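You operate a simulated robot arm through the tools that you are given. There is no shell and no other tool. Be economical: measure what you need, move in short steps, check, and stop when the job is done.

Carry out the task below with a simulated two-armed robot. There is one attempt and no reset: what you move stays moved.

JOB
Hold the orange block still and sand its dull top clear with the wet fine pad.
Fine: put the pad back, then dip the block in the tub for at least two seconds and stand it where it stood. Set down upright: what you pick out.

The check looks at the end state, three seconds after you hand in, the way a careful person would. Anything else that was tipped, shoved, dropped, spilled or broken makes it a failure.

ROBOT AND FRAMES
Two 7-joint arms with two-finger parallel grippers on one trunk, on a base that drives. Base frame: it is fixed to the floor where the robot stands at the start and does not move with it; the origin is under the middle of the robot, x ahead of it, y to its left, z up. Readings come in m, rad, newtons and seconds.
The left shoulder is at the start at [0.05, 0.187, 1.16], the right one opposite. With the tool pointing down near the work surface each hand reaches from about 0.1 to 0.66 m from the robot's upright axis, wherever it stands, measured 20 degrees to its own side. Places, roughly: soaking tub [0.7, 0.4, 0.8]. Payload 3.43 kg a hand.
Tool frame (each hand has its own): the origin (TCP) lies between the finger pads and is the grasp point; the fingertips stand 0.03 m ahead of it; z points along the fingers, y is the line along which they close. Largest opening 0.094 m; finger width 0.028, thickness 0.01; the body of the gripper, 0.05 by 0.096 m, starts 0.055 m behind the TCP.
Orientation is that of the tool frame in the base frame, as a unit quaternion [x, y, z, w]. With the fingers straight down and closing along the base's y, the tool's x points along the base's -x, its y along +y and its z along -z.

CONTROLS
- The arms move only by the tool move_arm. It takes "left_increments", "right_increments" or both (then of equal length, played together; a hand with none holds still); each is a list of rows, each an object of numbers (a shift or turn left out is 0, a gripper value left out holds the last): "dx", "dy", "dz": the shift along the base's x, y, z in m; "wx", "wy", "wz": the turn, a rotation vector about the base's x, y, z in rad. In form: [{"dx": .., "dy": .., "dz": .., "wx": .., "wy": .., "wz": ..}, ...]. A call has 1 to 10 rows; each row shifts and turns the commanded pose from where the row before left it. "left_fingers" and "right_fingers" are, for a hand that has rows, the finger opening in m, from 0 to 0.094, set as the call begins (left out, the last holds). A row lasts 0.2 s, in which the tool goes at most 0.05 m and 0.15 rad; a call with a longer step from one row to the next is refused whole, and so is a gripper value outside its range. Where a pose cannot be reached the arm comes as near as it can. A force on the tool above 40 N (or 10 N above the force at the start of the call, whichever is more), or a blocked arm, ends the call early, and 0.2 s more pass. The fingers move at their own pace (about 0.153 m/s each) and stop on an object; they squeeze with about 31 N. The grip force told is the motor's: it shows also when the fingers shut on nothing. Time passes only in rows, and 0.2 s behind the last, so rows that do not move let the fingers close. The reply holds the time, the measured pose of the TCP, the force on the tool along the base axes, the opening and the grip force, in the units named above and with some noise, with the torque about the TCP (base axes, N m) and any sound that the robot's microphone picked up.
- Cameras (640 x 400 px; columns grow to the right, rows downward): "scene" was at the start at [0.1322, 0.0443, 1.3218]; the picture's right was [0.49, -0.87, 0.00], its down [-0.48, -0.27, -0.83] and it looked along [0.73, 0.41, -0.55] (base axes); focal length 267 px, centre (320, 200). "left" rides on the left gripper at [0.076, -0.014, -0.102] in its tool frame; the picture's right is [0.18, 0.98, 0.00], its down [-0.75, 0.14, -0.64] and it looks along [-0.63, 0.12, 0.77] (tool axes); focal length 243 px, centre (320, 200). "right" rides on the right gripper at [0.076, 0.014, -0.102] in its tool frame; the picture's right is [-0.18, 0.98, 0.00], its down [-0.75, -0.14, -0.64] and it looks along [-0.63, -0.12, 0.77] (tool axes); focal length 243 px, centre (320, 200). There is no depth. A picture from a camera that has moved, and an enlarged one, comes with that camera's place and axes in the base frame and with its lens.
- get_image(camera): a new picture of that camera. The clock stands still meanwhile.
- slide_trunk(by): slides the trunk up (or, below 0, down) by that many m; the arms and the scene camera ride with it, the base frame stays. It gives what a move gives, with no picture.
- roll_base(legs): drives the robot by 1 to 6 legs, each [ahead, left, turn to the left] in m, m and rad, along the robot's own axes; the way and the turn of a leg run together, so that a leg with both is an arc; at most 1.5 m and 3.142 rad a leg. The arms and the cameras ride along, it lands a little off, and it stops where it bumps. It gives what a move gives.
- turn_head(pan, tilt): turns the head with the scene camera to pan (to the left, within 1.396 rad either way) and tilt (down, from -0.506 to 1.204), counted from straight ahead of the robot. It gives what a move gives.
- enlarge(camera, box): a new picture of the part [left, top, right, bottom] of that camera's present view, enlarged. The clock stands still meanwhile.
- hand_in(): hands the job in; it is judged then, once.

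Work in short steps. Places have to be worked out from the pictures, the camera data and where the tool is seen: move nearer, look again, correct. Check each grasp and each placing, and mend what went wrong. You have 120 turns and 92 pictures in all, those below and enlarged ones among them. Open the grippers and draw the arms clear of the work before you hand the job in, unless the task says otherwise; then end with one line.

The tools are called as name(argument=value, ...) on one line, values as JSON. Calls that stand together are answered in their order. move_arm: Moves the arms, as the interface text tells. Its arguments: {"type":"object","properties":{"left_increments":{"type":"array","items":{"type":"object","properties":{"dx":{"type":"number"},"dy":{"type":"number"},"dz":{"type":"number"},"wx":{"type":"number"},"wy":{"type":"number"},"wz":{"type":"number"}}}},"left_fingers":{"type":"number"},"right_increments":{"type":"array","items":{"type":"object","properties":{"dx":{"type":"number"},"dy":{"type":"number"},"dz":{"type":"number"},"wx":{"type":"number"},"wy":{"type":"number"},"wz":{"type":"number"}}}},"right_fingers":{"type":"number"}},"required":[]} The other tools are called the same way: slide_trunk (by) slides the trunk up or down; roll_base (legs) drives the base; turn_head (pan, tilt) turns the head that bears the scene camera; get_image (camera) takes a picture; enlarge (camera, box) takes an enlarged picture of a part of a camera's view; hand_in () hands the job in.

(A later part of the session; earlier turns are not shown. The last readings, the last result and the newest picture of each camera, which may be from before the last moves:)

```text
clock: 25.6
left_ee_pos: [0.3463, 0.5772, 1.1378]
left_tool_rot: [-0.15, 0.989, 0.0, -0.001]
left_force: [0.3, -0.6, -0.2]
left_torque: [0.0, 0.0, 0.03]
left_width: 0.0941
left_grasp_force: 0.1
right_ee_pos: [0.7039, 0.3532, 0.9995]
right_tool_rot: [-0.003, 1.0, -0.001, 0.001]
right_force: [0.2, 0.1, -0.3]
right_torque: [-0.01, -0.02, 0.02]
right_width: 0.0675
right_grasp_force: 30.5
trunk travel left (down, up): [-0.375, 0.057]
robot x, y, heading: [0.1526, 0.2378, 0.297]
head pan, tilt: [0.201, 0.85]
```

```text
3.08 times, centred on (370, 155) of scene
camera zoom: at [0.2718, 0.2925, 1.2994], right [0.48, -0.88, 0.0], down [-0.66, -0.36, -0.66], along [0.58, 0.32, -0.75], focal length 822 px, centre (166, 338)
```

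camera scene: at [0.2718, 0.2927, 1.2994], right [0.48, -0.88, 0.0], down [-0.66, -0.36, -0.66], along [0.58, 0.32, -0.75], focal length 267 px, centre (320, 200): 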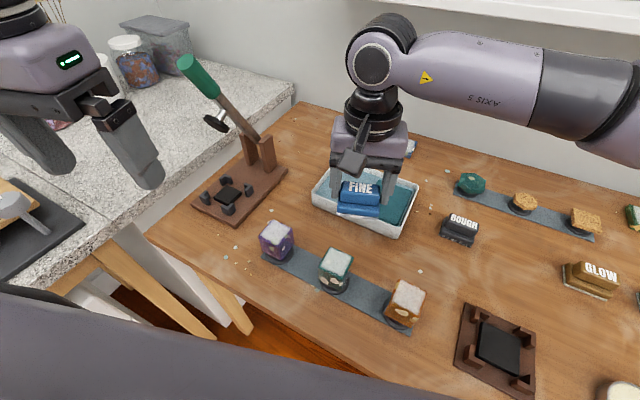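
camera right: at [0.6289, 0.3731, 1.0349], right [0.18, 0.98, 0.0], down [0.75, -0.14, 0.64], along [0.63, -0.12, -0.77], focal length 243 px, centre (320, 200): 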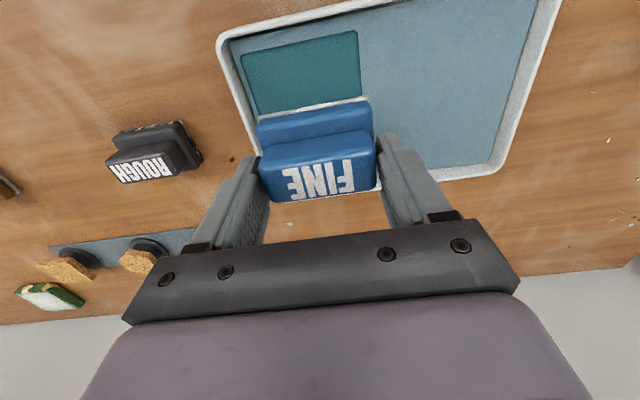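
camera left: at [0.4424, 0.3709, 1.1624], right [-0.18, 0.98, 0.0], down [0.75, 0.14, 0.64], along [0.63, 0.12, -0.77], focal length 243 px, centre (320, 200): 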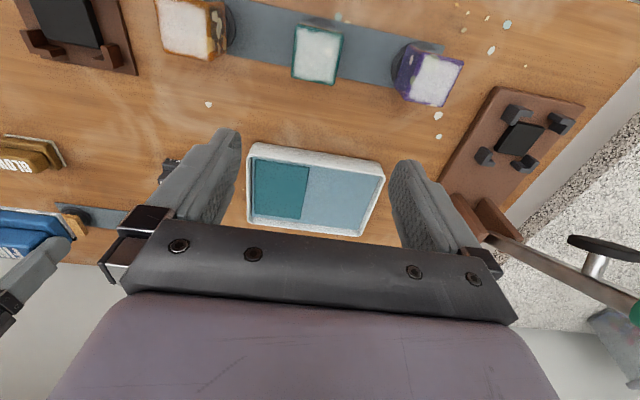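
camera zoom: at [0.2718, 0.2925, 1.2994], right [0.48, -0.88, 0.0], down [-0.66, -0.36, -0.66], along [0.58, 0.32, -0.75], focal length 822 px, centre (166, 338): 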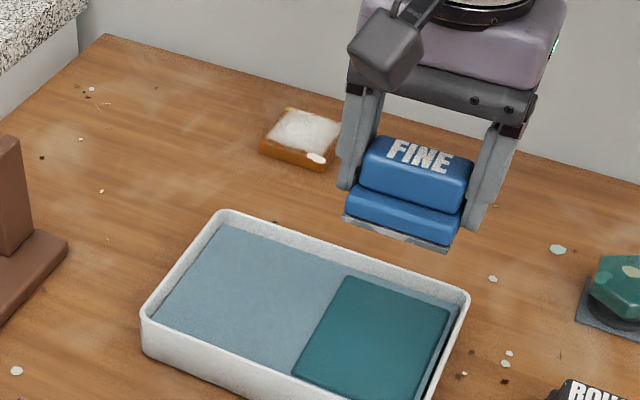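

The pad's edge turned dark: it is wet. Now I drive back to heading 0 a bit further from the table, to give the left arm room to hold the orange block (measured square to the axes, centre ≈(0.491, 0.243), top ≈0.868).

roll_base(legs=[[0.0, 0.0, -0.3], [-0.12, -0.06, 0.0]])

turn_head(pan=0.2, tilt=0.75)

get_image(camera="scene")

```text
clock: 27.9
left_ee_pos: [0.3177, 0.4436, 1.1394]
left_tool_rot: [0.0, 1.0, 0.0, 0.0]
left_force: [0.7, -0.1, 0.0]
left_torque: [-0.01, -0.06, 0.02]
left_width: 0.0939
left_grasp_force: 0.1
right_ee_pos: [0.5935, 0.1233, 0.9983]
right_tool_rot: [0.147, 0.989, 0.0, 0.001]
right_force: [0.6, 0.3, -1.0]
right_torque: [0.0, -0.01, -0.02]
right_width: 0.067
right_grasp_force: 30.9
trunk travel left (down, up): [-0.375, 0.057]
robot x, y, heading: [0.0305, 0.1779, -0.001]
head pan, tilt: [0.201, 0.85]
```

```text
clock: 28.6
left_ee_pos: [0.3196, 0.445, 1.1397]
left_tool_rot: [0.0, 1.0, 0.0, -0.001]
left_force: [0.8, 0.5, -0.6]
left_torque: [0.0, 0.0, 0.01]
left_width: 0.0941
left_grasp_force: 0.1
right_ee_pos: [0.5937, 0.1232, 0.9982]
right_tool_rot: [0.147, 0.989, 0.0, 0.0]
right_force: [0.1, -1.2, -0.3]
right_torque: [0.01, -0.02, 0.03]
right_width: 0.0669
right_grasp_force: 30.7
trunk travel left (down, up): [-0.375, 0.057]
robot x, y, heading: [0.0334, 0.1747, -0.001]
head pan, tilt: [0.201, 0.75]
```

```text
52 pictures are left
camera scene: at [0.1676, 0.1939, 1.3074], right [0.2, -0.98, 0.0], down [-0.67, -0.14, -0.73], along [0.72, 0.15, -0.68], focal length 267 px, centre (320, 200)
```

scene: 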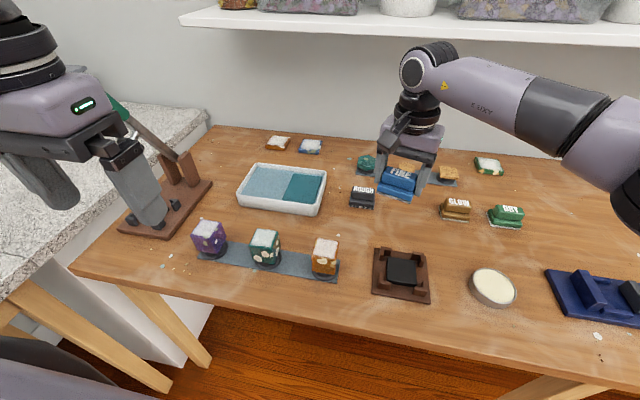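

Left hand: move in front of and above the block, then pitch it by −60° so it points forward and 30° down, watching clearances.

move_arm(left_increments=[{"dx": 0.03, "dy": -0.035, "wy": -0.1}, {"dx": 0.03, "dy": -0.035, "wy": -0.14}, {"dx": 0.02, "dy": -0.035, "wy": -0.14}, {"dy": -0.04, "wy": -0.14}, {"dy": -0.035, "wy": -0.14}, {"dy": -0.015, "dz": -0.03, "wy": -0.14}, {"dz": -0.03, "wy": -0.14}, {"dz": -0.03, "wy": -0.107}, {}], left_fingers=0.094)

get_image(camera="scene")

get_image(camera="left")

```text
clock: 30.6
left_ee_pos: [0.4228, 0.3011, 1.0951]
left_tool_rot: [0.0, 0.866, -0.001, 0.499]
left_force: [-0.1, 0.6, 0.7]
left_torque: [0.04, 0.01, 0.01]
left_width: 0.094
left_grasp_force: 0.2
left hand out of reach, approached as far as the arm can: row 5, 6, 8
right_ee_pos: [0.5939, 0.1228, 0.9971]
right_tool_rot: [0.147, 0.989, -0.001, 0.001]
right_force: [1.0, 0.8, -0.8]
right_torque: [-0.02, 0.02, 0.03]
right_width: 0.067
right_grasp_force: 31.3
trunk travel left (down, up): [-0.375, 0.057]
robot x, y, heading: [0.032, 0.1773, 0.0]
head pan, tilt: [0.201, 0.75]
```

```text
51 pictures are left
camera scene: at [0.1678, 0.1941, 1.3074], right [0.2, -0.98, 0.0], down [-0.67, -0.14, -0.73], along [0.72, 0.15, -0.68], focal length 267 px, centre (320, 200)
```

scene: 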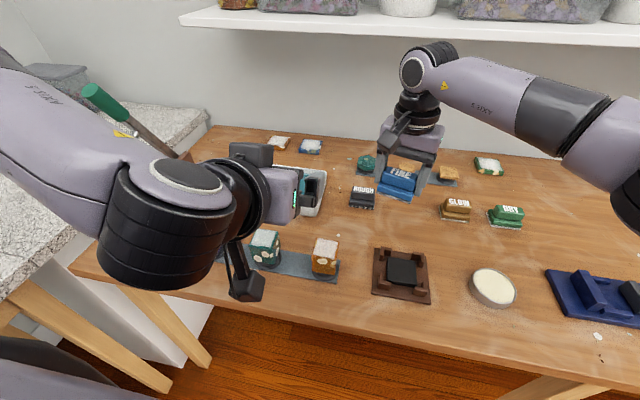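

```text
50 pictures are left
camera left: at [0.2967, 0.2862, 1.0806], right [-0.09, 0.98, -0.16], down [-0.18, 0.14, 0.97], along [0.98, 0.12, 0.16], focal length 243 px, centre (320, 200)
```

left: 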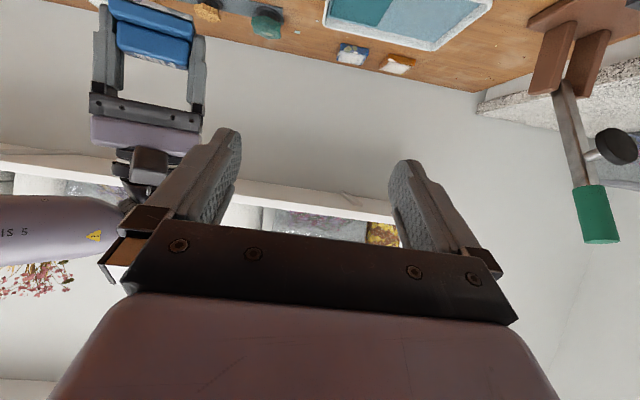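

The pitch is reached, but the arm is folded too tight to get lower; backing the base another ~8 cm should help.

roll_base(legs=[[-0.08, 0.03, 0.0]])

move_arm(left_increments=[{"dx": 0.02, "dy": -0.03, "dz": -0.01}, {"dx": 0.02, "dy": -0.03, "dz": -0.03}, {"dy": -0.02, "dz": -0.04}, {"dz": -0.045}, {"dz": -0.03}, {}])

get_image(camera="scene")

```text
clock: 31.6
left_ee_pos: [0.3448, 0.3312, 1.0948]
left_tool_rot: [-0.001, 0.867, -0.001, 0.499]
left_force: [-0.1, -0.2, 0.4]
left_torque: [0.01, -0.01, -0.02]
left_width: 0.094
left_grasp_force: 0.1
right_ee_pos: [0.5163, 0.1558, 0.9988]
right_tool_rot: [0.146, 0.989, 0.0, 0.002]
right_force: [-0.8, 0.4, -0.9]
right_torque: [-0.03, -0.03, 0.01]
right_width: 0.0672
right_grasp_force: 30.9
trunk travel left (down, up): [-0.375, 0.057]
robot x, y, heading: [-0.0442, 0.2078, 0.003]
head pan, tilt: [0.201, 0.75]
```

```text
clock: 33.0
left_ee_pos: [0.3942, 0.3738, 0.9887]
left_tool_rot: [-0.001, 0.866, -0.001, 0.499]
left_force: [0.2, 1.0, -0.4]
left_torque: [0.03, -0.01, 0.04]
left_width: 0.0939
left_grasp_force: 0.1
left hand out of reach, approached as far as the arm can: row 1, 2, 3, 4, 5
right_ee_pos: [0.5169, 0.1546, 0.9988]
right_tool_rot: [0.145, 0.989, 0.0, 0.001]
right_force: [0.2, 0.1, -1.3]
right_torque: [0.01, 0.03, 0.01]
right_width: 0.0672
right_grasp_force: 31.3
trunk travel left (down, up): [-0.375, 0.057]
robot x, y, heading: [-0.0467, 0.2067, -0.001]
head pan, tilt: [0.201, 0.75]
```

```text
49 pictures are left
camera scene: at [0.0903, 0.2237, 1.3075], right [0.2, -0.98, 0.0], down [-0.67, -0.14, -0.73], along [0.72, 0.15, -0.68], focal length 267 px, centre (320, 200)
```

scene: 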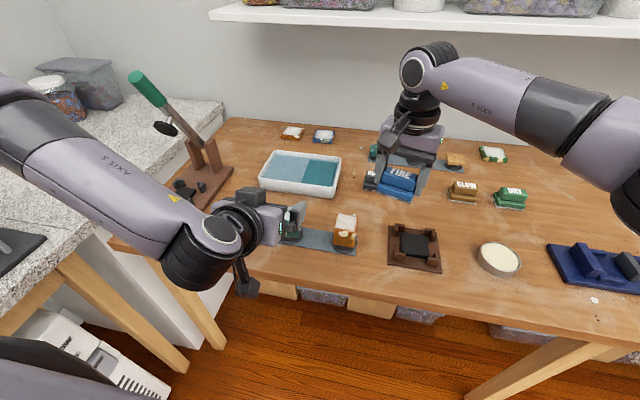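

The forward-pointing left wrist hits a limit unless the hand points somewhat inward. So I turn the base left (0.55 rad) while standing further right: then the same world pose is an easy inward-pointing one.

roll_base(legs=[[0.065, -0.237, 0.0], [0.0, 0.0, 0.55]])

turn_head(pan=0.0, tilt=0.8)

get_image(camera="scene")

```text
clock: 37.2
left_ee_pos: [0.3089, 0.3418, 0.9901]
left_tool_rot: [-0.236, 0.834, 0.135, 0.479]
left_force: [0.3, -0.2, 0.4]
left_torque: [0.03, 0.02, -0.01]
left_width: 0.0939
left_grasp_force: 0.3
right_ee_pos: [0.5273, 0.2197, 0.998]
right_tool_rot: [-0.129, 0.992, -0.001, 0.001]
right_force: [0.1, -0.9, 0.2]
right_torque: [0.03, 0.01, -0.02]
right_width: 0.0671
right_grasp_force: 31.2
trunk travel left (down, up): [-0.375, 0.057]
robot x, y, heading: [0.024, -0.033, 0.55]
head pan, tilt: [0.201, 0.75]
```

```text
clock: 38.0
left_ee_pos: [0.3101, 0.3426, 0.9887]
left_tool_rot: [-0.236, 0.834, 0.135, 0.48]
left_force: [0.1, 0.6, 1.0]
left_torque: [0.0, 0.01, 0.03]
left_width: 0.0939
left_grasp_force: 0.1
right_ee_pos: [0.5278, 0.2198, 0.9988]
right_tool_rot: [-0.127, 0.992, 0.0, 0.001]
right_force: [0.5, 0.4, -1.4]
right_torque: [0.02, 0.01, 0.03]
right_width: 0.0672
right_grasp_force: 30.7
trunk travel left (down, up): [-0.375, 0.057]
robot x, y, heading: [0.0221, -0.0305, 0.549]
head pan, tilt: [0.0, 0.799]
```

```text
48 pictures are left
camera scene: at [0.1358, 0.0437, 1.3035], right [0.52, -0.85, 0.0], down [-0.61, -0.38, -0.7], along [0.59, 0.37, -0.72], focal length 267 px, centre (320, 200)
```

scene: 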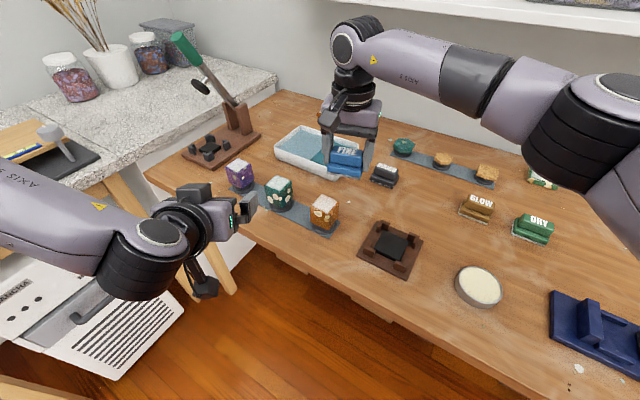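

Now I yaw the left hand back to point along +x and bring it in front of the block.

move_arm(left_increments=[{"dx": 0.02, "dy": -0.025, "wz": -0.1375}, {"dx": 0.02, "dy": -0.025, "wz": -0.1375}, {"dx": 0.02, "dy": -0.025, "wz": -0.1375}, {"dx": 0.02, "dy": -0.023, "wz": -0.1375}, {"dz": -0.03}, {"dz": -0.03}, {}], right_increments=[{"dx": 0.03, "wz": -0.085}, {"dx": 0.03, "wz": -0.085}, {"wz": -0.085}, {}, {}, {}, {}])

get_image(camera="scene")

get_image(camera="left")

```text
clock: 39.6
left_ee_pos: [0.3578, 0.2907, 0.9688]
left_tool_rot: [-0.001, 0.867, -0.001, 0.499]
left_force: [0.1, 0.5, 0.8]
left_torque: [0.02, 0.03, 0.03]
left_width: 0.0939
left_grasp_force: 0.1
left hand out of reach, approached as far as the arm can: row 1, 2, 3, 4, 5, 6
right_ee_pos: [0.5875, 0.2183, 0.9962]
right_tool_rot: [0.0, 1.0, 0.0, 0.002]
right_force: [-0.2, -0.1, -0.3]
right_torque: [0.02, -0.03, 0.01]
right_width: 0.0672
right_grasp_force: 30.5
trunk travel left (down, up): [-0.375, 0.057]
robot x, y, heading: [0.0227, -0.031, 0.555]
head pan, tilt: [0.0, 0.799]
```

```text
47 pictures are left
camera scene: at [0.1358, 0.0437, 1.3035], right [0.52, -0.85, 0.0], down [-0.61, -0.38, -0.7], along [0.59, 0.37, -0.72], focal length 267 px, centre (320, 200)
```

scene: 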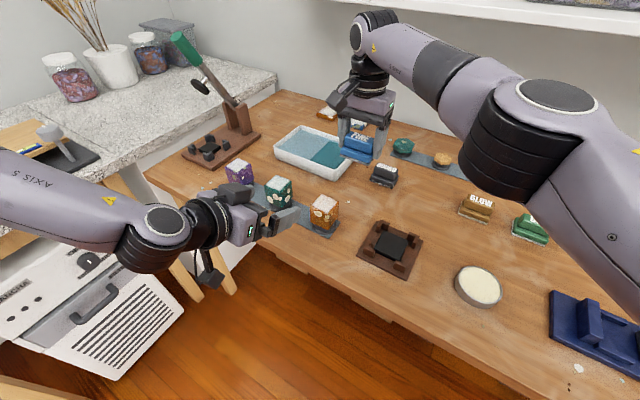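

```text
46 pictures are left
camera left: at [0.231, 0.2747, 0.9541], right [-0.09, 0.98, -0.16], down [-0.18, 0.14, 0.97], along [0.98, 0.12, 0.16], focal length 243 px, centre (320, 200)
```

left: 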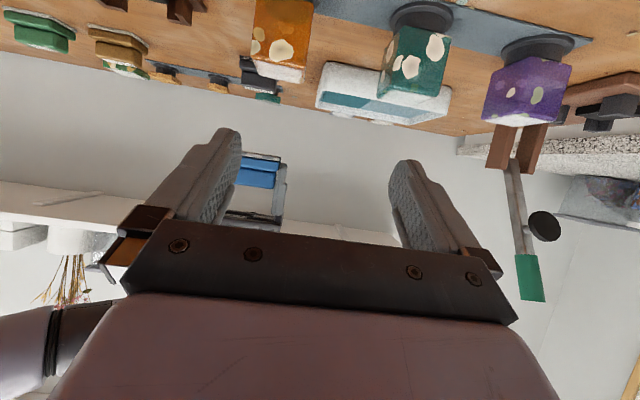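

Orientation is right; position lags (0.358, 0.291, 0.969). I try stepping forward and down to see whether it frees up when extended.

move_arm(left_increments=[{"dx": 0.02, "dy": -0.02}, {"dx": 0.01, "dy": -0.02}, {"dz": -0.02}, {"dz": -0.02}, {}])

```text
clock: 40.8
left_ee_pos: [0.3552, 0.2893, 0.9665]
left_tool_rot: [0.0, 0.867, -0.001, 0.499]
left_force: [0.4, 0.1, 0.5]
left_torque: [0.02, -0.01, 0.04]
left_width: 0.094
left_grasp_force: 0.1
left hand out of reach, approached as far as the arm can: row 1, 2, 3, 4
right_ee_pos: [0.5864, 0.2181, 0.9977]
right_tool_rot: [0.001, 1.0, 0.0, 0.001]
right_force: [0.9, 0.0, -0.9]
right_torque: [-0.01, -0.03, -0.01]
right_width: 0.0673
right_grasp_force: 31.3
trunk travel left (down, up): [-0.375, 0.057]
robot x, y, heading: [0.0194, -0.0338, 0.551]
head pan, tilt: [0.0, 0.799]
```

A wrist limit blocks it. Lowering the trunk should make a near-horizontal hand more natural; I first raise the right hand to keep the pad clear, then slide down 0.12.

move_arm(right_increments=[{"dz": 0.04}, {"dz": 0.04}, {"dz": 0.04}], left_increments=[{"dz": 0.03, "dx": -0.02}, {"dz": 0.04}, {"dz": 0.04}])

slide_trunk(by=-0.12)

move_arm(left_increments=[{"dx": 0.03, "dy": -0.02}, {"dx": 0.02, "dy": -0.03}, {"dz": -0.03}, {"dz": -0.03}, {}])

```text
clock: 41.6
left_ee_pos: [0.3325, 0.2886, 1.0786]
left_tool_rot: [0.0, 0.866, 0.0, 0.499]
left_force: [0.4, -0.1, 0.1]
left_torque: [-0.01, -0.04, 0.02]
left_width: 0.0938
left_grasp_force: 0.0
right_ee_pos: [0.5746, 0.2049, 1.1067]
right_tool_rot: [0.001, 1.0, 0.001, 0.0]
right_force: [-0.5, 0.3, -1.1]
right_torque: [0.02, -0.03, -0.02]
right_width: 0.0671
right_grasp_force: 31.7
right hand out of reach, approached as far as the arm can: row 1, 2, 3
trunk travel left (down, up): [-0.375, 0.057]
robot x, y, heading: [0.0215, -0.0289, 0.55]
head pan, tilt: [0.0, 0.799]
```

```text
clock: 43.1
left_ee_pos: [0.3332, 0.2899, 0.9573]
left_tool_rot: [0.0, 0.867, -0.001, 0.499]
left_force: [-0.1, -0.4, 0.7]
left_torque: [-0.01, -0.04, -0.02]
left_width: 0.0943
left_grasp_force: 0.0
right_ee_pos: [0.5766, 0.2052, 0.9864]
right_tool_rot: [0.0, 1.0, 0.0, 0.001]
right_force: [-0.6, -0.1, -0.7]
right_torque: [-0.02, 0.02, 0.01]
right_width: 0.0669
right_grasp_force: 31.2
trunk travel left (down, up): [-0.255, 0.177]
robot x, y, heading: [0.022, -0.031, 0.546]
head pan, tilt: [0.0, 0.799]
```

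```text
clock: 44.3
left_ee_pos: [0.3726, 0.2553, 0.905]
left_tool_rot: [-0.001, 0.867, -0.001, 0.499]
left_force: [0.8, 0.8, 0.4]
left_torque: [-0.02, 0.02, 0.0]
left_width: 0.094
left_grasp_force: 0.0
left hand out of reach, approached as far as the arm can: row 3, 4
right_ee_pos: [0.5761, 0.2065, 0.9868]
right_tool_rot: [-0.001, 1.0, 0.0, 0.001]
right_force: [-0.1, -0.2, -0.1]
right_torque: [-0.02, 0.0, 0.01]
right_width: 0.0671
right_grasp_force: 31.1
trunk travel left (down, up): [-0.255, 0.177]
robot x, y, heading: [0.0169, -0.0299, 0.552]
head pan, tilt: [0.0, 0.799]
```

Trunk lowering works. I lower another 0.06, then nudge the left hand's y; it is still 7 cm short of the block.

slide_trunk(by=-0.06)

move_arm(left_increments=[{"dx": 0.02, "dy": -0.01}, {"dx": 0.01, "dz": 0.005}, {}])

get_image(camera="left")

get_image(camera="scene")

```text
clock: 45.3
left_ee_pos: [0.3731, 0.2543, 0.8437]
left_tool_rot: [0.0, 0.866, -0.001, 0.5]
left_force: [0.6, 0.5, -0.2]
left_torque: [0.02, 0.01, -0.02]
left_width: 0.094
left_grasp_force: 0.0
right_ee_pos: [0.576, 0.2061, 0.9269]
right_tool_rot: [-0.001, 1.0, -0.001, 0.001]
right_force: [0.0, 0.2, -0.7]
right_torque: [0.0, -0.01, 0.01]
right_width: 0.0675
right_grasp_force: 31.1
trunk travel left (down, up): [-0.195, 0.237]
robot x, y, heading: [0.0222, -0.0312, 0.55]
head pan, tilt: [0.0, 0.799]
```

```text
clock: 46.1
left_ee_pos: [0.3909, 0.2594, 0.8592]
left_tool_rot: [0.0, 0.867, -0.002, 0.499]
left_force: [-0.1, -0.4, -0.5]
left_torque: [0.0, 0.01, -0.02]
left_width: 0.0941
left_grasp_force: 0.1
left hand out of reach, approached as far as the arm can: row 1, 2
right_ee_pos: [0.5763, 0.2061, 0.9274]
right_tool_rot: [0.0, 1.0, 0.0, 0.001]
right_force: [-0.6, -0.3, -0.6]
right_torque: [0.01, -0.02, -0.02]
right_width: 0.0669
right_grasp_force: 31.3
trunk travel left (down, up): [-0.195, 0.237]
robot x, y, heading: [0.0174, -0.0284, 0.553]
head pan, tilt: [0.0, 0.799]
```

```text
45 pictures are left
camera left: at [0.2639, 0.2444, 0.8451], right [-0.09, 0.98, -0.16], down [-0.18, 0.14, 0.97], along [0.98, 0.12, 0.16], focal length 243 px, centre (320, 200)
```

left: 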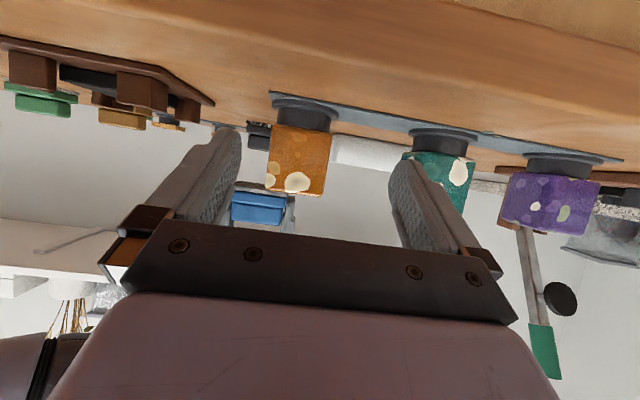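

```text
44 pictures are left
camera scene: at [0.1358, 0.0437, 1.1235], right [0.52, -0.85, 0.0], down [-0.61, -0.38, -0.7], along [0.59, 0.37, -0.72], focal length 267 px, centre (320, 200)
```

scene: 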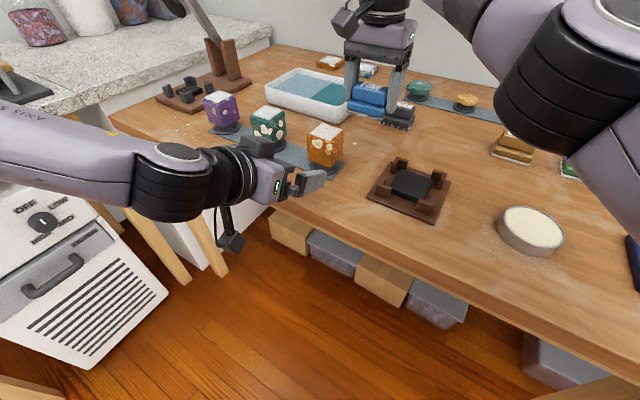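

The view is good: block spans y≈0.224–0.273, z≈0.822–0.873 on its black stand. I step toward it with fingers at 0.08 open.

move_arm(left_increments=[{"dx": 0.015, "dy": -0.006}, {"dx": 0.015, "dy": -0.006}, {"dx": 0.01, "dz": -0.004}, {}], left_fingers=0.08)

```text
clock: 47.1
left_ee_pos: [0.4084, 0.2721, 0.8669]
left_tool_rot: [0.001, 0.867, -0.001, 0.498]
left_force: [-0.1, -0.1, 0.7]
left_torque: [0.03, 0.01, -0.01]
left_width: 0.0799
left_grasp_force: 0.0
left hand out of reach, approached as far as the arm can: row 1, 2, 3
right_ee_pos: [0.5758, 0.2072, 0.9263]
right_tool_rot: [0.0, 1.0, 0.0, 0.0]
right_force: [0.0, 0.8, -0.1]
right_torque: [0.01, 0.0, 0.0]
right_width: 0.067
right_grasp_force: 30.4
trunk travel left (down, up): [-0.195, 0.237]
robot x, y, heading: [0.0206, -0.032, 0.547]
head pan, tilt: [0.0, 0.799]
```

The arm slides along its limit, so I let the base and trunk carry the hand: shift world (+0.03, −0.025) and trunk down 0.016.

roll_base(legs=[[0.0125, -0.037, 0.0]])

slide_trunk(by=-0.016)

get_image(camera="left")

```text
clock: 48.1
left_ee_pos: [0.4391, 0.2468, 0.8675]
left_tool_rot: [0.0, 0.867, -0.001, 0.499]
left_force: [-0.3, -0.4, 1.0]
left_torque: [0.0, 0.01, 0.0]
left_width: 0.08
left_grasp_force: 0.1
right_ee_pos: [0.6058, 0.1816, 0.9271]
right_tool_rot: [0.0, 1.0, 0.0, 0.001]
right_force: [0.3, -0.1, -0.4]
right_torque: [0.0, -0.01, -0.06]
right_width: 0.0671
right_grasp_force: 31.3
trunk travel left (down, up): [-0.195, 0.237]
robot x, y, heading: [0.0478, -0.0519, 0.547]
head pan, tilt: [0.0, 0.799]
```

```text
clock: 48.7
left_ee_pos: [0.4393, 0.2466, 0.8511]
left_tool_rot: [0.001, 0.866, -0.002, 0.5]
left_force: [-0.1, 0.6, -1.0]
left_torque: [0.0, -0.02, -0.02]
left_width: 0.0803
left_grasp_force: 0.1
right_ee_pos: [0.6056, 0.1819, 0.9113]
right_tool_rot: [0.0, 1.0, 0.0, 0.001]
right_force: [0.6, 0.0, -1.0]
right_torque: [0.0, 0.02, 0.01]
right_width: 0.0671
right_grasp_force: 31.2
trunk travel left (down, up): [-0.179, 0.253]
robot x, y, heading: [0.0542, -0.0514, 0.549]
head pan, tilt: [0.0, 0.799]
```

```text
43 pictures are left
camera left: at [0.3117, 0.2316, 0.8374], right [-0.09, 0.98, -0.16], down [-0.18, 0.14, 0.97], along [0.98, 0.12, 0.16], focal length 243 px, centre (320, 200)
```

left: 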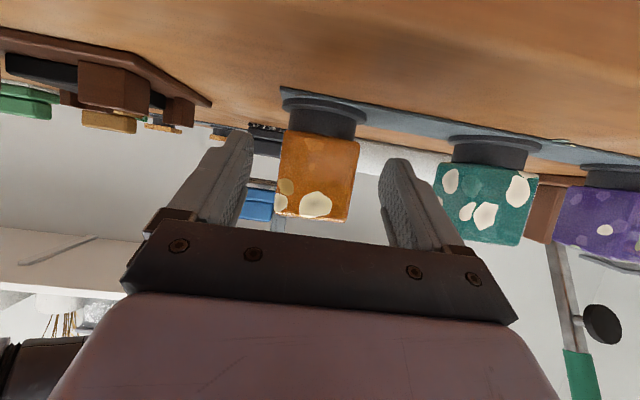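

Aligned nicely. I raise the trunk 4 mm (to clear the stand with the fingertips) and drive world +x 0.027 so the tips straddle the block's front half.

slide_trunk(by=0.005)

roll_base(legs=[[0.023, -0.0141, 0.0]])

get_image(camera="left")

enlarge(camera="scene", box=[220, 80, 460, 230])

```text
clock: 49.2
left_ee_pos: [0.4389, 0.246, 0.8568]
left_tool_rot: [0.001, 0.867, -0.002, 0.499]
left_force: [0.2, 0.4, 0.2]
left_torque: [0.0, 0.02, -0.02]
left_width: 0.0798
left_grasp_force: 0.0
right_ee_pos: [0.6054, 0.1811, 0.9155]
right_tool_rot: [0.0, 1.0, 0.0, 0.0]
right_force: [0.0, -0.5, 0.0]
right_torque: [0.01, 0.03, 0.0]
right_width: 0.067
right_grasp_force: 31.0
trunk travel left (down, up): [-0.184, 0.248]
robot x, y, heading: [0.0477, -0.0494, 0.552]
head pan, tilt: [0.0, 0.799]
```

```text
clock: 50.1
left_ee_pos: [0.4648, 0.2458, 0.8558]
left_tool_rot: [0.0, 0.867, -0.001, 0.498]
left_force: [-0.7, 0.8, -0.4]
left_torque: [0.0, -0.01, -0.03]
left_width: 0.0801
left_grasp_force: 0.1
right_ee_pos: [0.6325, 0.1812, 0.915]
right_tool_rot: [0.0, 1.0, 0.0, 0.001]
right_force: [0.3, 0.3, -1.0]
right_torque: [-0.01, -0.02, 0.01]
right_width: 0.0672
right_grasp_force: 31.0
trunk travel left (down, up): [-0.184, 0.248]
robot x, y, heading: [0.0778, -0.0552, 0.554]
head pan, tilt: [0.0, 0.799]
```

```text
42 pictures are left
camera left: at [0.3389, 0.2312, 0.8423], right [-0.09, 0.98, -0.16], down [-0.18, 0.14, 0.97], along [0.98, 0.12, 0.16], focal length 243 px, centre (320, 200)
```

left: 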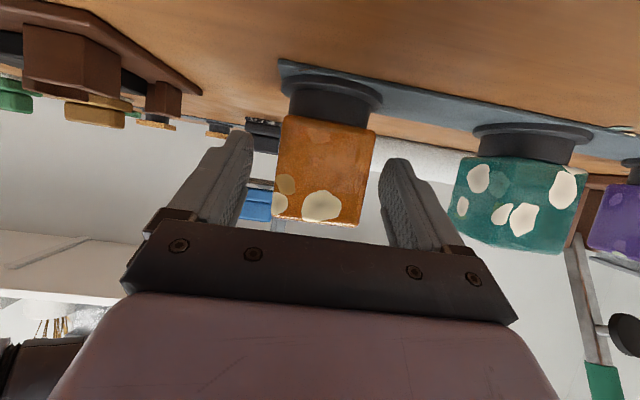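

```text
2.67 times, centred on (340, 155) of scene
camera zoom: at [0.1924, 0.019, 1.1124], right [0.52, -0.85, 0.0], down [-0.61, -0.38, -0.7], along [0.59, 0.36, -0.72], focal length 712 px, centre (267, 320)
```

zoom: 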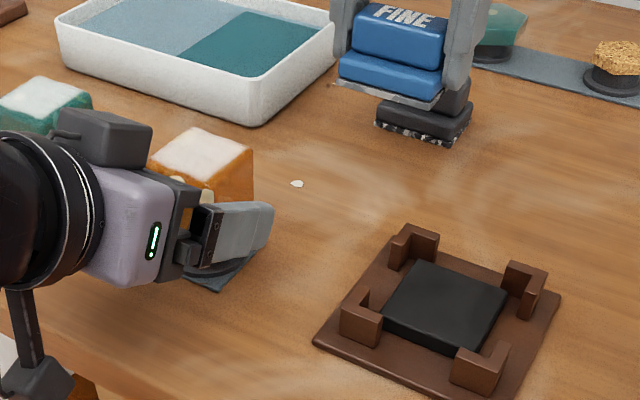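

Fingers straddle the block at mid-height. I close the left hand to hold it.

move_arm(left_increments=[{}, {}, {}], left_fingers=0.03)

get_image(camera="left")

```text
clock: 50.9
left_ee_pos: [0.465, 0.2466, 0.8568]
left_tool_rot: [0.001, 0.867, -0.002, 0.499]
left_force: [-0.9, 0.7, 1.2]
left_torque: [0.01, -0.02, 0.03]
left_width: 0.054
left_grasp_force: 31.2
right_ee_pos: [0.6328, 0.181, 0.916]
right_tool_rot: [0.0, 1.0, 0.0, 0.001]
right_force: [-0.9, -0.5, -0.5]
right_torque: [-0.01, 0.03, -0.02]
right_width: 0.0671
right_grasp_force: 30.9
trunk travel left (down, up): [-0.184, 0.248]
robot x, y, heading: [0.0799, -0.0542, 0.549]
head pan, tilt: [0.0, 0.799]
```

```text
40 pictures are left
camera left: at [0.3388, 0.2313, 0.8425], right [-0.09, 0.98, -0.16], down [-0.18, 0.14, 0.97], along [0.98, 0.12, 0.16], focal length 243 px, centre (320, 200)
```

left: 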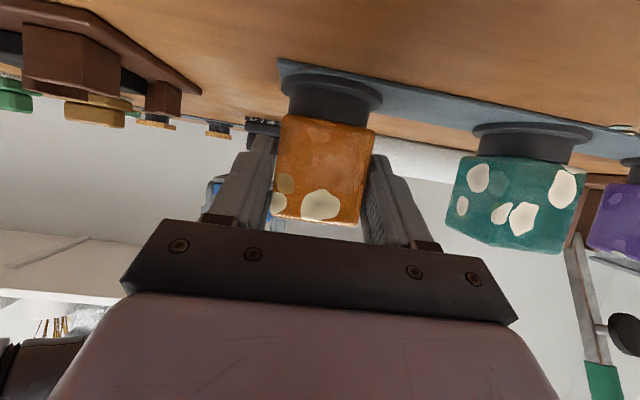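

Block is held (0.054, 31 N) without visible shift. Now I raise the pad and bring it over the block top at (0.498, 0.246).

move_arm(right_increments=[{"dz": 0.04}, {"dz": 0.02}, {"dx": -0.03, "dy": 0.016}, {"dx": -0.035, "dy": 0.016}, {"dx": -0.035, "dy": 0.016}, {"dx": -0.034, "dy": 0.017}, {}])

get_image(camera="right")

enlarge(camera="scene", box=[220, 40, 420, 200])

```text
clock: 52.5
left_ee_pos: [0.4665, 0.246, 0.8555]
left_tool_rot: [0.0, 0.867, -0.001, 0.499]
left_force: [-2.0, 1.0, 2.8]
left_torque: [-0.03, 0.0, 0.02]
left_width: 0.0536
left_grasp_force: 31.1
right_ee_pos: [0.4874, 0.2342, 0.9697]
right_tool_rot: [0.0, 1.0, 0.0, 0.001]
right_force: [-0.3, 1.0, -0.6]
right_torque: [0.02, 0.03, 0.0]
right_width: 0.0671
right_grasp_force: 31.3
right hand out of reach, approached as far as the arm can: row 1, 2
trunk travel left (down, up): [-0.184, 0.248]
robot x, y, heading: [0.0758, -0.0529, 0.549]
head pan, tilt: [0.0, 0.799]
```

```text
39 pictures are left
camera right: at [0.4122, 0.25, 1.0725], right [0.18, 0.98, 0.0], down [0.75, -0.14, 0.64], along [0.63, -0.12, -0.77], focal length 243 px, centre (320, 200)
```

right: 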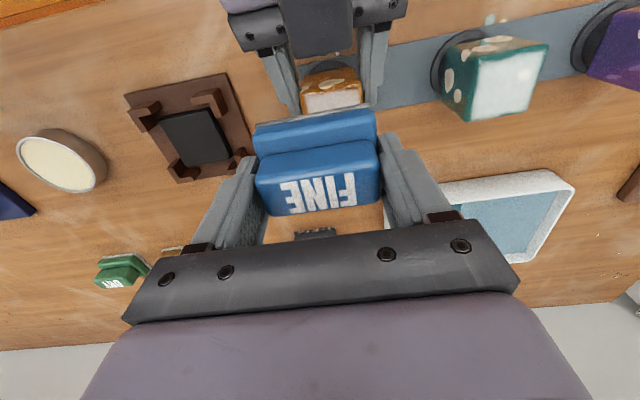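

```text
2.50 times, centred on (320, 120) of scene
camera zoom: at [0.1919, 0.019, 1.1125], right [0.52, -0.85, 0.0], down [-0.61, -0.38, -0.7], along [0.59, 0.36, -0.72], focal length 668 px, centre (320, 400)
```

zoom: 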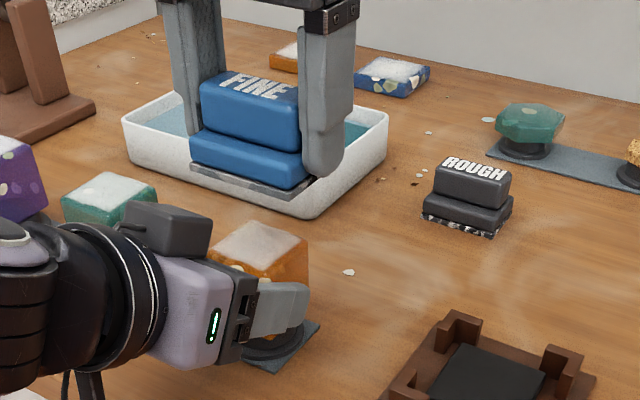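

I enlarge the right view to find the pad's near edge relative to the block top.

enlarge(camera="right", box=[220, 40, 420, 220])

```text
2.22 times, centred on (320, 130) of right
camera zoom: at [0.4122, 0.25, 1.0725], right [0.18, 0.98, 0.0], down [0.75, -0.14, 0.64], along [0.63, -0.12, -0.77], focal length 539 px, centre (320, 356)
```

zoom: 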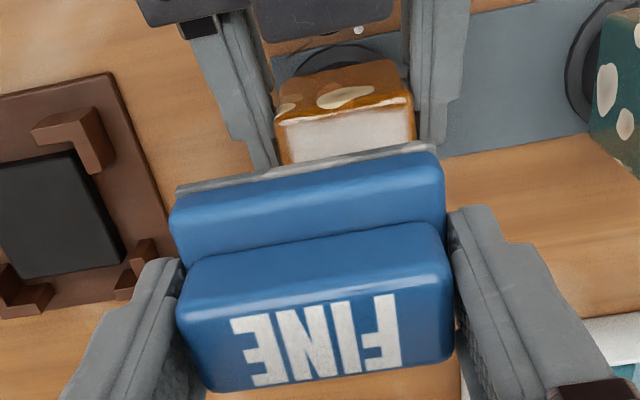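

Pad near edge is ~0.467 at TCP x=0.487, so x≈0.489 keeps it just in front of the left fingers. I align y to 0.246 and descend toward the block top, watching force.

move_arm(right_increments=[{"dx": 0.003, "dy": 0.012}, {"dz": -0.02}, {"dz": -0.014}, {"dz": -0.004}, {"dz": -0.003}, {}])

enlarge(camera="scene", box=[220, 80, 420, 220])

```text
clock: 53.9
left_ee_pos: [0.4656, 0.2461, 0.8575]
left_tool_rot: [0.0, 0.867, -0.002, 0.499]
left_force: [-2.7, 0.3, 1.8]
left_torque: [-0.05, -0.02, 0.02]
left_width: 0.0537
left_grasp_force: 31.0
right_ee_pos: [0.4929, 0.2448, 0.928]
right_tool_rot: [0.0, 1.0, -0.001, 0.001]
right_force: [-0.6, -0.4, -0.1]
right_torque: [0.02, -0.01, -0.01]
right_width: 0.0671
right_grasp_force: 30.6
trunk travel left (down, up): [-0.184, 0.248]
robot x, y, heading: [0.079, -0.0563, 0.549]
head pan, tilt: [0.0, 0.799]
```

```text
2.86 times, centred on (320, 150) of scene
camera zoom: at [0.192, 0.019, 1.1125], right [0.52, -0.85, 0.0], down [-0.61, -0.38, -0.7], along [0.59, 0.36, -0.72], focal length 763 px, centre (320, 343)
```

zoom: 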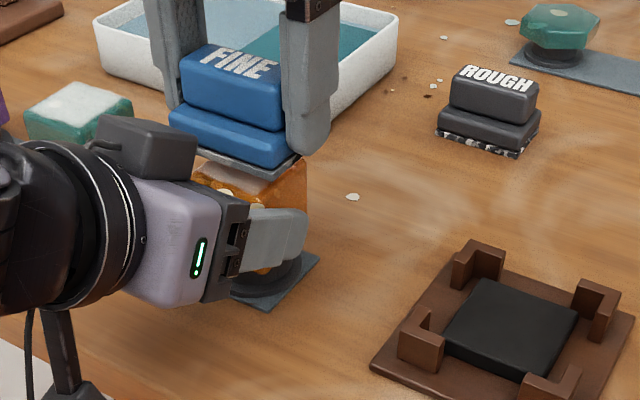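

Just above the top. I lower in 2 mm steps until there is contact force.

move_arm(right_increments=[{"dz": -0.003, "dx": -0.002}, {"dz": -0.003}, {"dz": -0.002}, {"dz": -0.002}, {}])

```text
clock: 55.1
left_ee_pos: [0.4656, 0.2458, 0.857]
left_tool_rot: [0.001, 0.867, -0.002, 0.499]
left_force: [-0.5, 1.8, 2.4]
left_torque: [-0.06, -0.08, 0.02]
left_width: 0.0539
left_grasp_force: 30.9
right_ee_pos: [0.4898, 0.2454, 0.9198]
right_tool_rot: [0.0, 1.0, 0.0, 0.001]
right_force: [0.6, 0.3, -0.2]
right_torque: [0.02, 0.03, -0.01]
right_width: 0.0672
right_grasp_force: 31.3
trunk travel left (down, up): [-0.184, 0.248]
robot x, y, heading: [0.0703, -0.0563, 0.552]
head pan, tilt: [0.0, 0.799]
```

move_arm(right_increments=[{"dz": -0.002}, {"dz": -0.002}, {"dz": -0.002}, {}])

```text
clock: 56.1
left_ee_pos: [0.4648, 0.2463, 0.856]
left_tool_rot: [0.001, 0.867, -0.002, 0.499]
left_force: [4.4, 0.3, -0.3]
left_torque: [-0.05, -0.01, 0.08]
left_width: 0.0537
left_grasp_force: 31.2
right_ee_pos: [0.4894, 0.2457, 0.9141]
right_tool_rot: [0.0, 1.0, 0.001, 0.002]
right_force: [-0.4, 1.5, 11.4]
right_torque: [0.06, -0.21, 0.02]
right_width: 0.067
right_grasp_force: 31.1
trunk travel left (down, up): [-0.184, 0.248]
robot x, y, heading: [0.0768, -0.0518, 0.554]
head pan, tilt: [0.0, 0.799]
```

Contact at TCP z≈0.914 with 11 N. I rub with strokes along y (±15 mm) keeping this pressure.

move_arm(right_increments=[{"dy": 0.015}, {"dy": -0.015}, {"dy": -0.015}, {"dy": 0.015}, {"dy": 0.015}, {"dy": -0.015}, {"dy": -0.015}, {"dy": 0.015}, {}])

```text
clock: 58.1
left_ee_pos: [0.4654, 0.2453, 0.8561]
left_tool_rot: [0.0, 0.867, -0.001, 0.499]
left_force: [-0.4, 2.5, -0.6]
left_torque: [-0.07, 0.15, 0.11]
left_width: 0.0537
left_grasp_force: 31.1
right_ee_pos: [0.4888, 0.2449, 0.9137]
right_tool_rot: [0.0, 1.0, 0.0, 0.0]
right_force: [-1.5, -2.9, 7.9]
right_torque: [-0.02, -0.14, -0.03]
right_width: 0.0672
right_grasp_force: 31.0
trunk travel left (down, up): [-0.184, 0.248]
robot x, y, heading: [0.0762, -0.0527, 0.551]
head pan, tilt: [0.0, 0.799]
```

Stable hold, no sound reported. Another round with both y and small +x strokes, then lift to inspect.

move_arm(right_increments=[{"dy": 0.02}, {"dy": -0.02, "dx": 0.006}, {"dy": -0.02}, {"dy": 0.02, "dx": -0.006}, {"dx": 0.012}, {"dx": -0.012}, {"dx": 0.012}, {"dx": -0.012}, {}])

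move_arm(right_increments=[{"dz": 0.02}, {"dz": 0.03}, {"dx": 0.04}, {"dx": 0.04}])

enlarge(camera="right", box=[220, 20, 420, 160])

enlarge(camera="scene", box=[220, 80, 420, 220])

```text
clock: 60.1
left_ee_pos: [0.4665, 0.2456, 0.8572]
left_tool_rot: [0.001, 0.867, -0.002, 0.499]
left_force: [-1.3, -2.1, -0.6]
left_torque: [-0.04, 0.01, -0.04]
left_width: 0.0538
left_grasp_force: 31.0
right_ee_pos: [0.4898, 0.2457, 0.9146]
right_tool_rot: [0.0, 1.0, -0.001, 0.001]
right_force: [0.9, -0.7, 3.1]
right_torque: [0.03, -0.17, -0.03]
right_width: 0.0673
right_grasp_force: 30.8
trunk travel left (down, up): [-0.184, 0.248]
robot x, y, heading: [0.0742, -0.0538, 0.552]
head pan, tilt: [0.0, 0.799]
```

```text
clock: 61.1
left_ee_pos: [0.4658, 0.2464, 0.8571]
left_tool_rot: [0.0, 0.867, -0.001, 0.499]
left_force: [0.5, 0.1, -0.2]
left_torque: [0.02, 0.0, 0.01]
left_width: 0.0536
left_grasp_force: 30.7
right_ee_pos: [0.5588, 0.2241, 0.9569]
right_tool_rot: [-0.003, 1.0, -0.002, 0.001]
right_force: [-1.2, -0.9, -0.3]
right_torque: [0.06, 0.03, 0.01]
right_width: 0.0671
right_grasp_force: 30.8
right hand out of reach, approached as far as the arm can: row 3, 4
trunk travel left (down, up): [-0.184, 0.248]
robot x, y, heading: [0.0784, -0.0553, 0.553]
head pan, tilt: [0.0, 0.799]
```

```text
2.86 times, centred on (320, 90) of right
camera zoom: at [0.483, 0.2393, 1.0591], right [0.18, 0.98, 0.0], down [0.75, -0.14, 0.64], along [0.63, -0.12, -0.77], focal length 693 px, centre (320, 514)
```

zoom: 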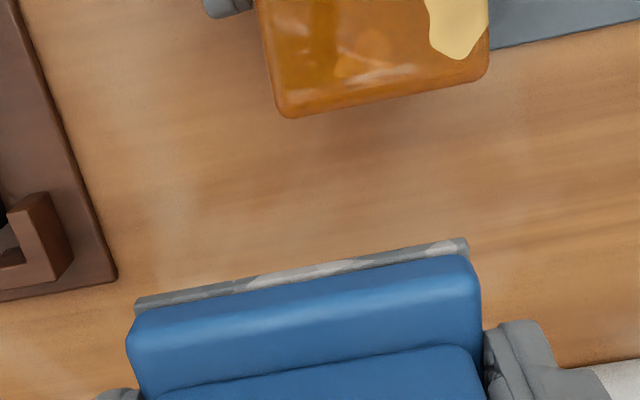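

```text
2.86 times, centred on (320, 150) of scene
camera zoom: at [0.1924, 0.0188, 1.1125], right [0.52, -0.85, 0.0], down [-0.61, -0.38, -0.7], along [0.59, 0.37, -0.72], focal length 763 px, centre (320, 343)
```

zoom: 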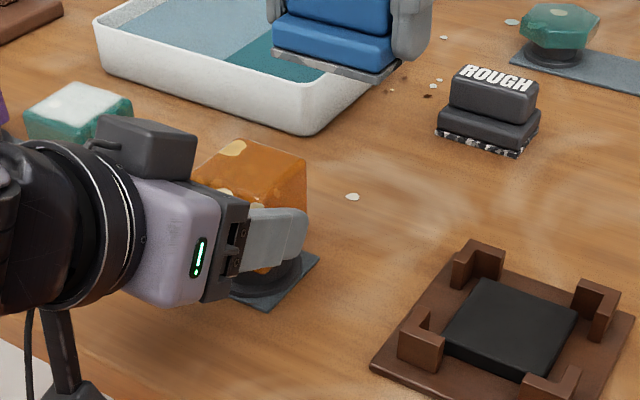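

The top came clear. I raise the right hand a bit back to see the entire top face.

move_arm(right_increments=[{"dz": 0.04, "dx": -0.02}, {"dz": 0.03, "dx": -0.02}, {}])

enlarge(camera="right", box=[240, 0, 420, 120])

```text
clock: 62.1
left_ee_pos: [0.4651, 0.2451, 0.8562]
left_tool_rot: [0.0, 0.866, -0.001, 0.499]
left_force: [-0.7, 0.5, -0.3]
left_torque: [0.0, 0.01, 0.0]
left_width: 0.0539
left_grasp_force: 31.3
right_ee_pos: [0.5442, 0.2024, 1.0172]
right_tool_rot: [0.025, 1.0, 0.0, -0.014]
right_force: [-0.1, 0.5, 0.0]
right_torque: [-0.01, 0.01, 0.04]
right_width: 0.0674
right_grasp_force: 31.1
right hand out of reach, approached as far as the arm can: row 1
trunk travel left (down, up): [-0.184, 0.248]
robot x, y, heading: [0.0785, -0.0524, 0.551]
head pan, tilt: [0.0, 0.799]
stopped in row 3 (right hand): the arm was blocked; the commanded pose is now the measured one
```

```text
3.33 times, centred on (330, 60) of right
camera zoom: at [0.4718, 0.222, 1.1228], right [0.23, 0.97, -0.01], down [0.76, -0.18, 0.62], along [0.6, -0.15, -0.78], focal length 809 px, centre (287, 667)
```

zoom: 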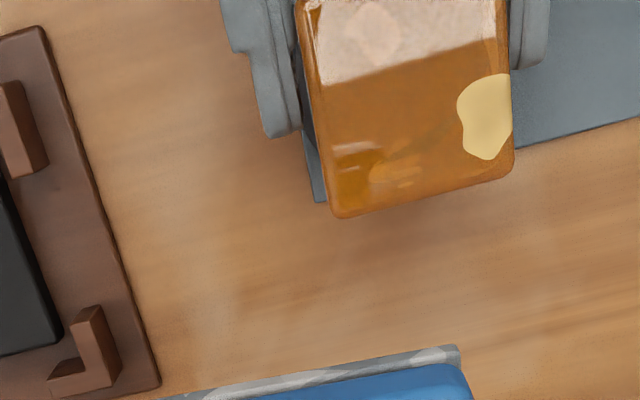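

A pale band on the near part may be a reflection or leftover haze; I check it from the scene camera at higher zoom.

enlarge(camera="scene", box=[265, 115, 335, 165])

```text
8.00 times, centred on (300, 140) of scene
camera zoom: at [0.1923, 0.0189, 1.1125], right [0.52, -0.85, 0.0], down [-0.61, -0.38, -0.7], along [0.59, 0.36, -0.72], focal length 2137 px, centre (480, 680)
```

zoom: 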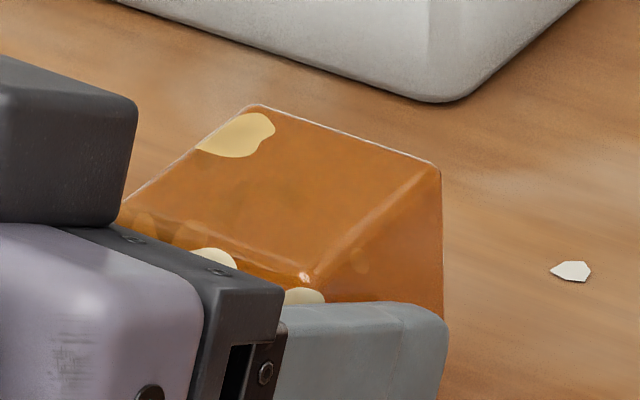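

The whole top is clear; the band was a reflection. Now I take the pad back toward its place, with the left hand still holding.

move_arm(right_increments=[{"dz": -0.035, "wz": 0.05, "wy": -0.028}, {"dz": -0.035}, {"dx": 0.03, "dy": -0.0225}, {"dx": 0.03, "dy": -0.0225}, {"dx": 0.03, "dy": -0.0225}, {"dx": 0.03, "dy": -0.0225}, {"dx": 0.03, "dy": -0.0225}, {"dx": 0.03, "dy": -0.0225}, {}])

get_image(camera="right")

```text
clock: 64.1
left_ee_pos: [0.4657, 0.2468, 0.8571]
left_tool_rot: [0.0, 0.866, -0.002, 0.5]
left_force: [-0.4, 0.2, 1.3]
left_torque: [0.04, -0.04, -0.06]
left_width: 0.0537
left_grasp_force: 30.4
right_ee_pos: [0.7194, 0.0679, 0.9463]
right_tool_rot: [-0.004, 1.0, -0.002, 0.001]
right_force: [0.4, -0.6, -1.0]
right_torque: [0.01, 0.01, -0.01]
right_width: 0.067
right_grasp_force: 31.2
trunk travel left (down, up): [-0.184, 0.248]
robot x, y, heading: [0.0772, -0.0529, 0.55]
head pan, tilt: [0.0, 0.799]
```

```text
31 pictures are left
camera right: at [0.6432, 0.0842, 1.049], right [0.18, 0.98, 0.0], down [0.75, -0.13, 0.64], along [0.63, -0.12, -0.77], focal length 243 px, centre (320, 200)
```

right: 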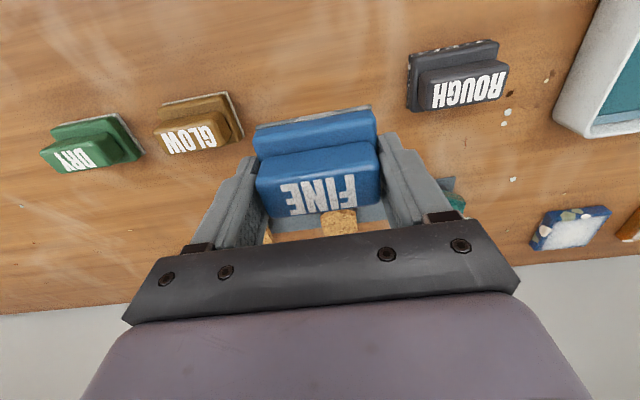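

The pad sits ~6 mm forward and ~7 mm higher in the grip than at pickup, so I place with TCP x≈0.718 and expect contact at z≈0.841. Lowering with small final steps.

move_arm(right_increments=[{"dz": -0.04, "dx": -0.001}, {"dz": -0.035}, {"dz": -0.015}, {"dz": -0.006}, {"dz": -0.003}, {"dz": -0.002}, {}])

```text
clock: 65.7
left_ee_pos: [0.4658, 0.2453, 0.8564]
left_tool_rot: [0.001, 0.866, -0.002, 0.499]
left_force: [1.4, -0.5, 0.9]
left_torque: [0.03, -0.09, -0.01]
left_width: 0.0538
left_grasp_force: 30.9
right_ee_pos: [0.7184, 0.0695, 0.8471]
right_tool_rot: [-0.003, 1.0, -0.002, 0.0]
right_force: [0.2, -0.6, -0.9]
right_torque: [0.0, -0.01, 0.0]
right_width: 0.0669
right_grasp_force: 31.2
trunk travel left (down, up): [-0.184, 0.248]
robot x, y, heading: [0.0735, -0.0526, 0.548]
head pan, tilt: [0.0, 0.799]
```

move_arm(right_increments=[{"dz": -0.002, "dy": -0.002}, {"dz": -0.002}, {"dz": -0.002}, {"dz": -0.001}, {}])

```text
clock: 66.9
left_ee_pos: [0.465, 0.2457, 0.8576]
left_tool_rot: [0.001, 0.867, -0.002, 0.498]
left_force: [0.9, -0.6, 0.1]
left_torque: [0.03, -0.07, 0.0]
left_width: 0.0539
left_grasp_force: 31.3
right_ee_pos: [0.72, 0.0674, 0.8406]
right_tool_rot: [-0.003, 1.0, -0.002, 0.0]
right_force: [-0.1, 0.6, -0.7]
right_torque: [0.01, -0.03, -0.03]
right_width: 0.0671
right_grasp_force: 31.3
trunk travel left (down, up): [-0.184, 0.248]
robot x, y, heading: [0.0761, -0.0555, 0.549]
head pan, tilt: [0.0, 0.799]
```

No contact yet; a few more millimetres in 1–2 mm steps.

move_arm(right_increments=[{"dz": -0.001}, {"dz": -0.001}, {"dz": -0.001}, {"dz": -0.001}, {}])

enlarge(camera="scene", box=[370, 40, 500, 140])

```text
clock: 68.1
left_ee_pos: [0.4658, 0.2458, 0.8576]
left_tool_rot: [0.0, 0.867, -0.002, 0.498]
left_force: [0.3, 0.1, 0.6]
left_torque: [0.03, -0.05, -0.02]
left_width: 0.0536
left_grasp_force: 30.5
right_ee_pos: [0.7212, 0.0681, 0.8374]
right_tool_rot: [-0.002, 1.0, -0.001, 0.0]
right_force: [-0.5, 0.4, 4.5]
right_torque: [0.17, -0.08, 0.02]
right_width: 0.0674
right_grasp_force: 31.4
trunk travel left (down, up): [-0.184, 0.248]
robot x, y, heading: [0.0756, -0.0612, 0.552]
head pan, tilt: [0.0, 0.799]
```

```text
4.00 times, centred on (435, 90) of scene
camera zoom: at [0.1919, 0.0189, 1.1126], right [0.52, -0.85, 0.0], down [-0.61, -0.38, -0.7], along [0.59, 0.36, -0.72], focal length 1069 px, centre (-140, 640)
```

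zoom: 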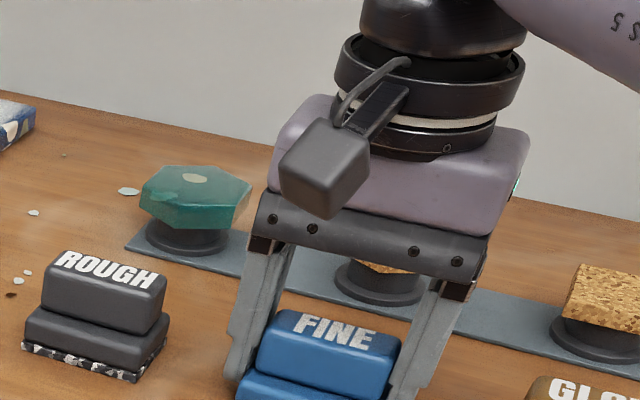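

Contact (4.5 N). I release and lift straight up, then check.

move_arm(right_increments=[{}, {}, {}, {"dz": 0.03}, {"dz": 0.04}, {"dz": 0.04}], right_fingers=0.094)

get_image(camera="right")

```text
clock: 69.5
left_ee_pos: [0.4645, 0.2464, 0.8571]
left_tool_rot: [0.0, 0.866, -0.001, 0.499]
left_force: [-0.7, 0.7, 0.1]
left_torque: [-0.04, 0.06, -0.02]
left_width: 0.0538
left_grasp_force: 31.1
right_ee_pos: [0.7175, 0.0675, 0.9472]
right_tool_rot: [-0.003, 1.0, -0.002, 0.0]
right_force: [0.3, -0.9, 0.4]
right_torque: [0.04, 0.01, 0.04]
right_width: 0.0939
right_grasp_force: 0.0
trunk travel left (down, up): [-0.184, 0.248]
robot x, y, heading: [0.077, -0.0515, 0.551]
head pan, tilt: [0.0, 0.799]
```

```text
29 pictures are left
camera right: at [0.6422, 0.0821, 1.0487], right [0.18, 0.98, 0.0], down [0.75, -0.13, 0.64], along [0.63, -0.12, -0.77], focal length 243 px, centre (320, 200)
```

right: 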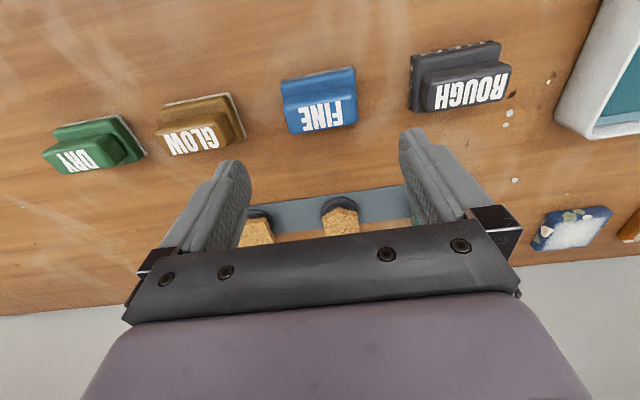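

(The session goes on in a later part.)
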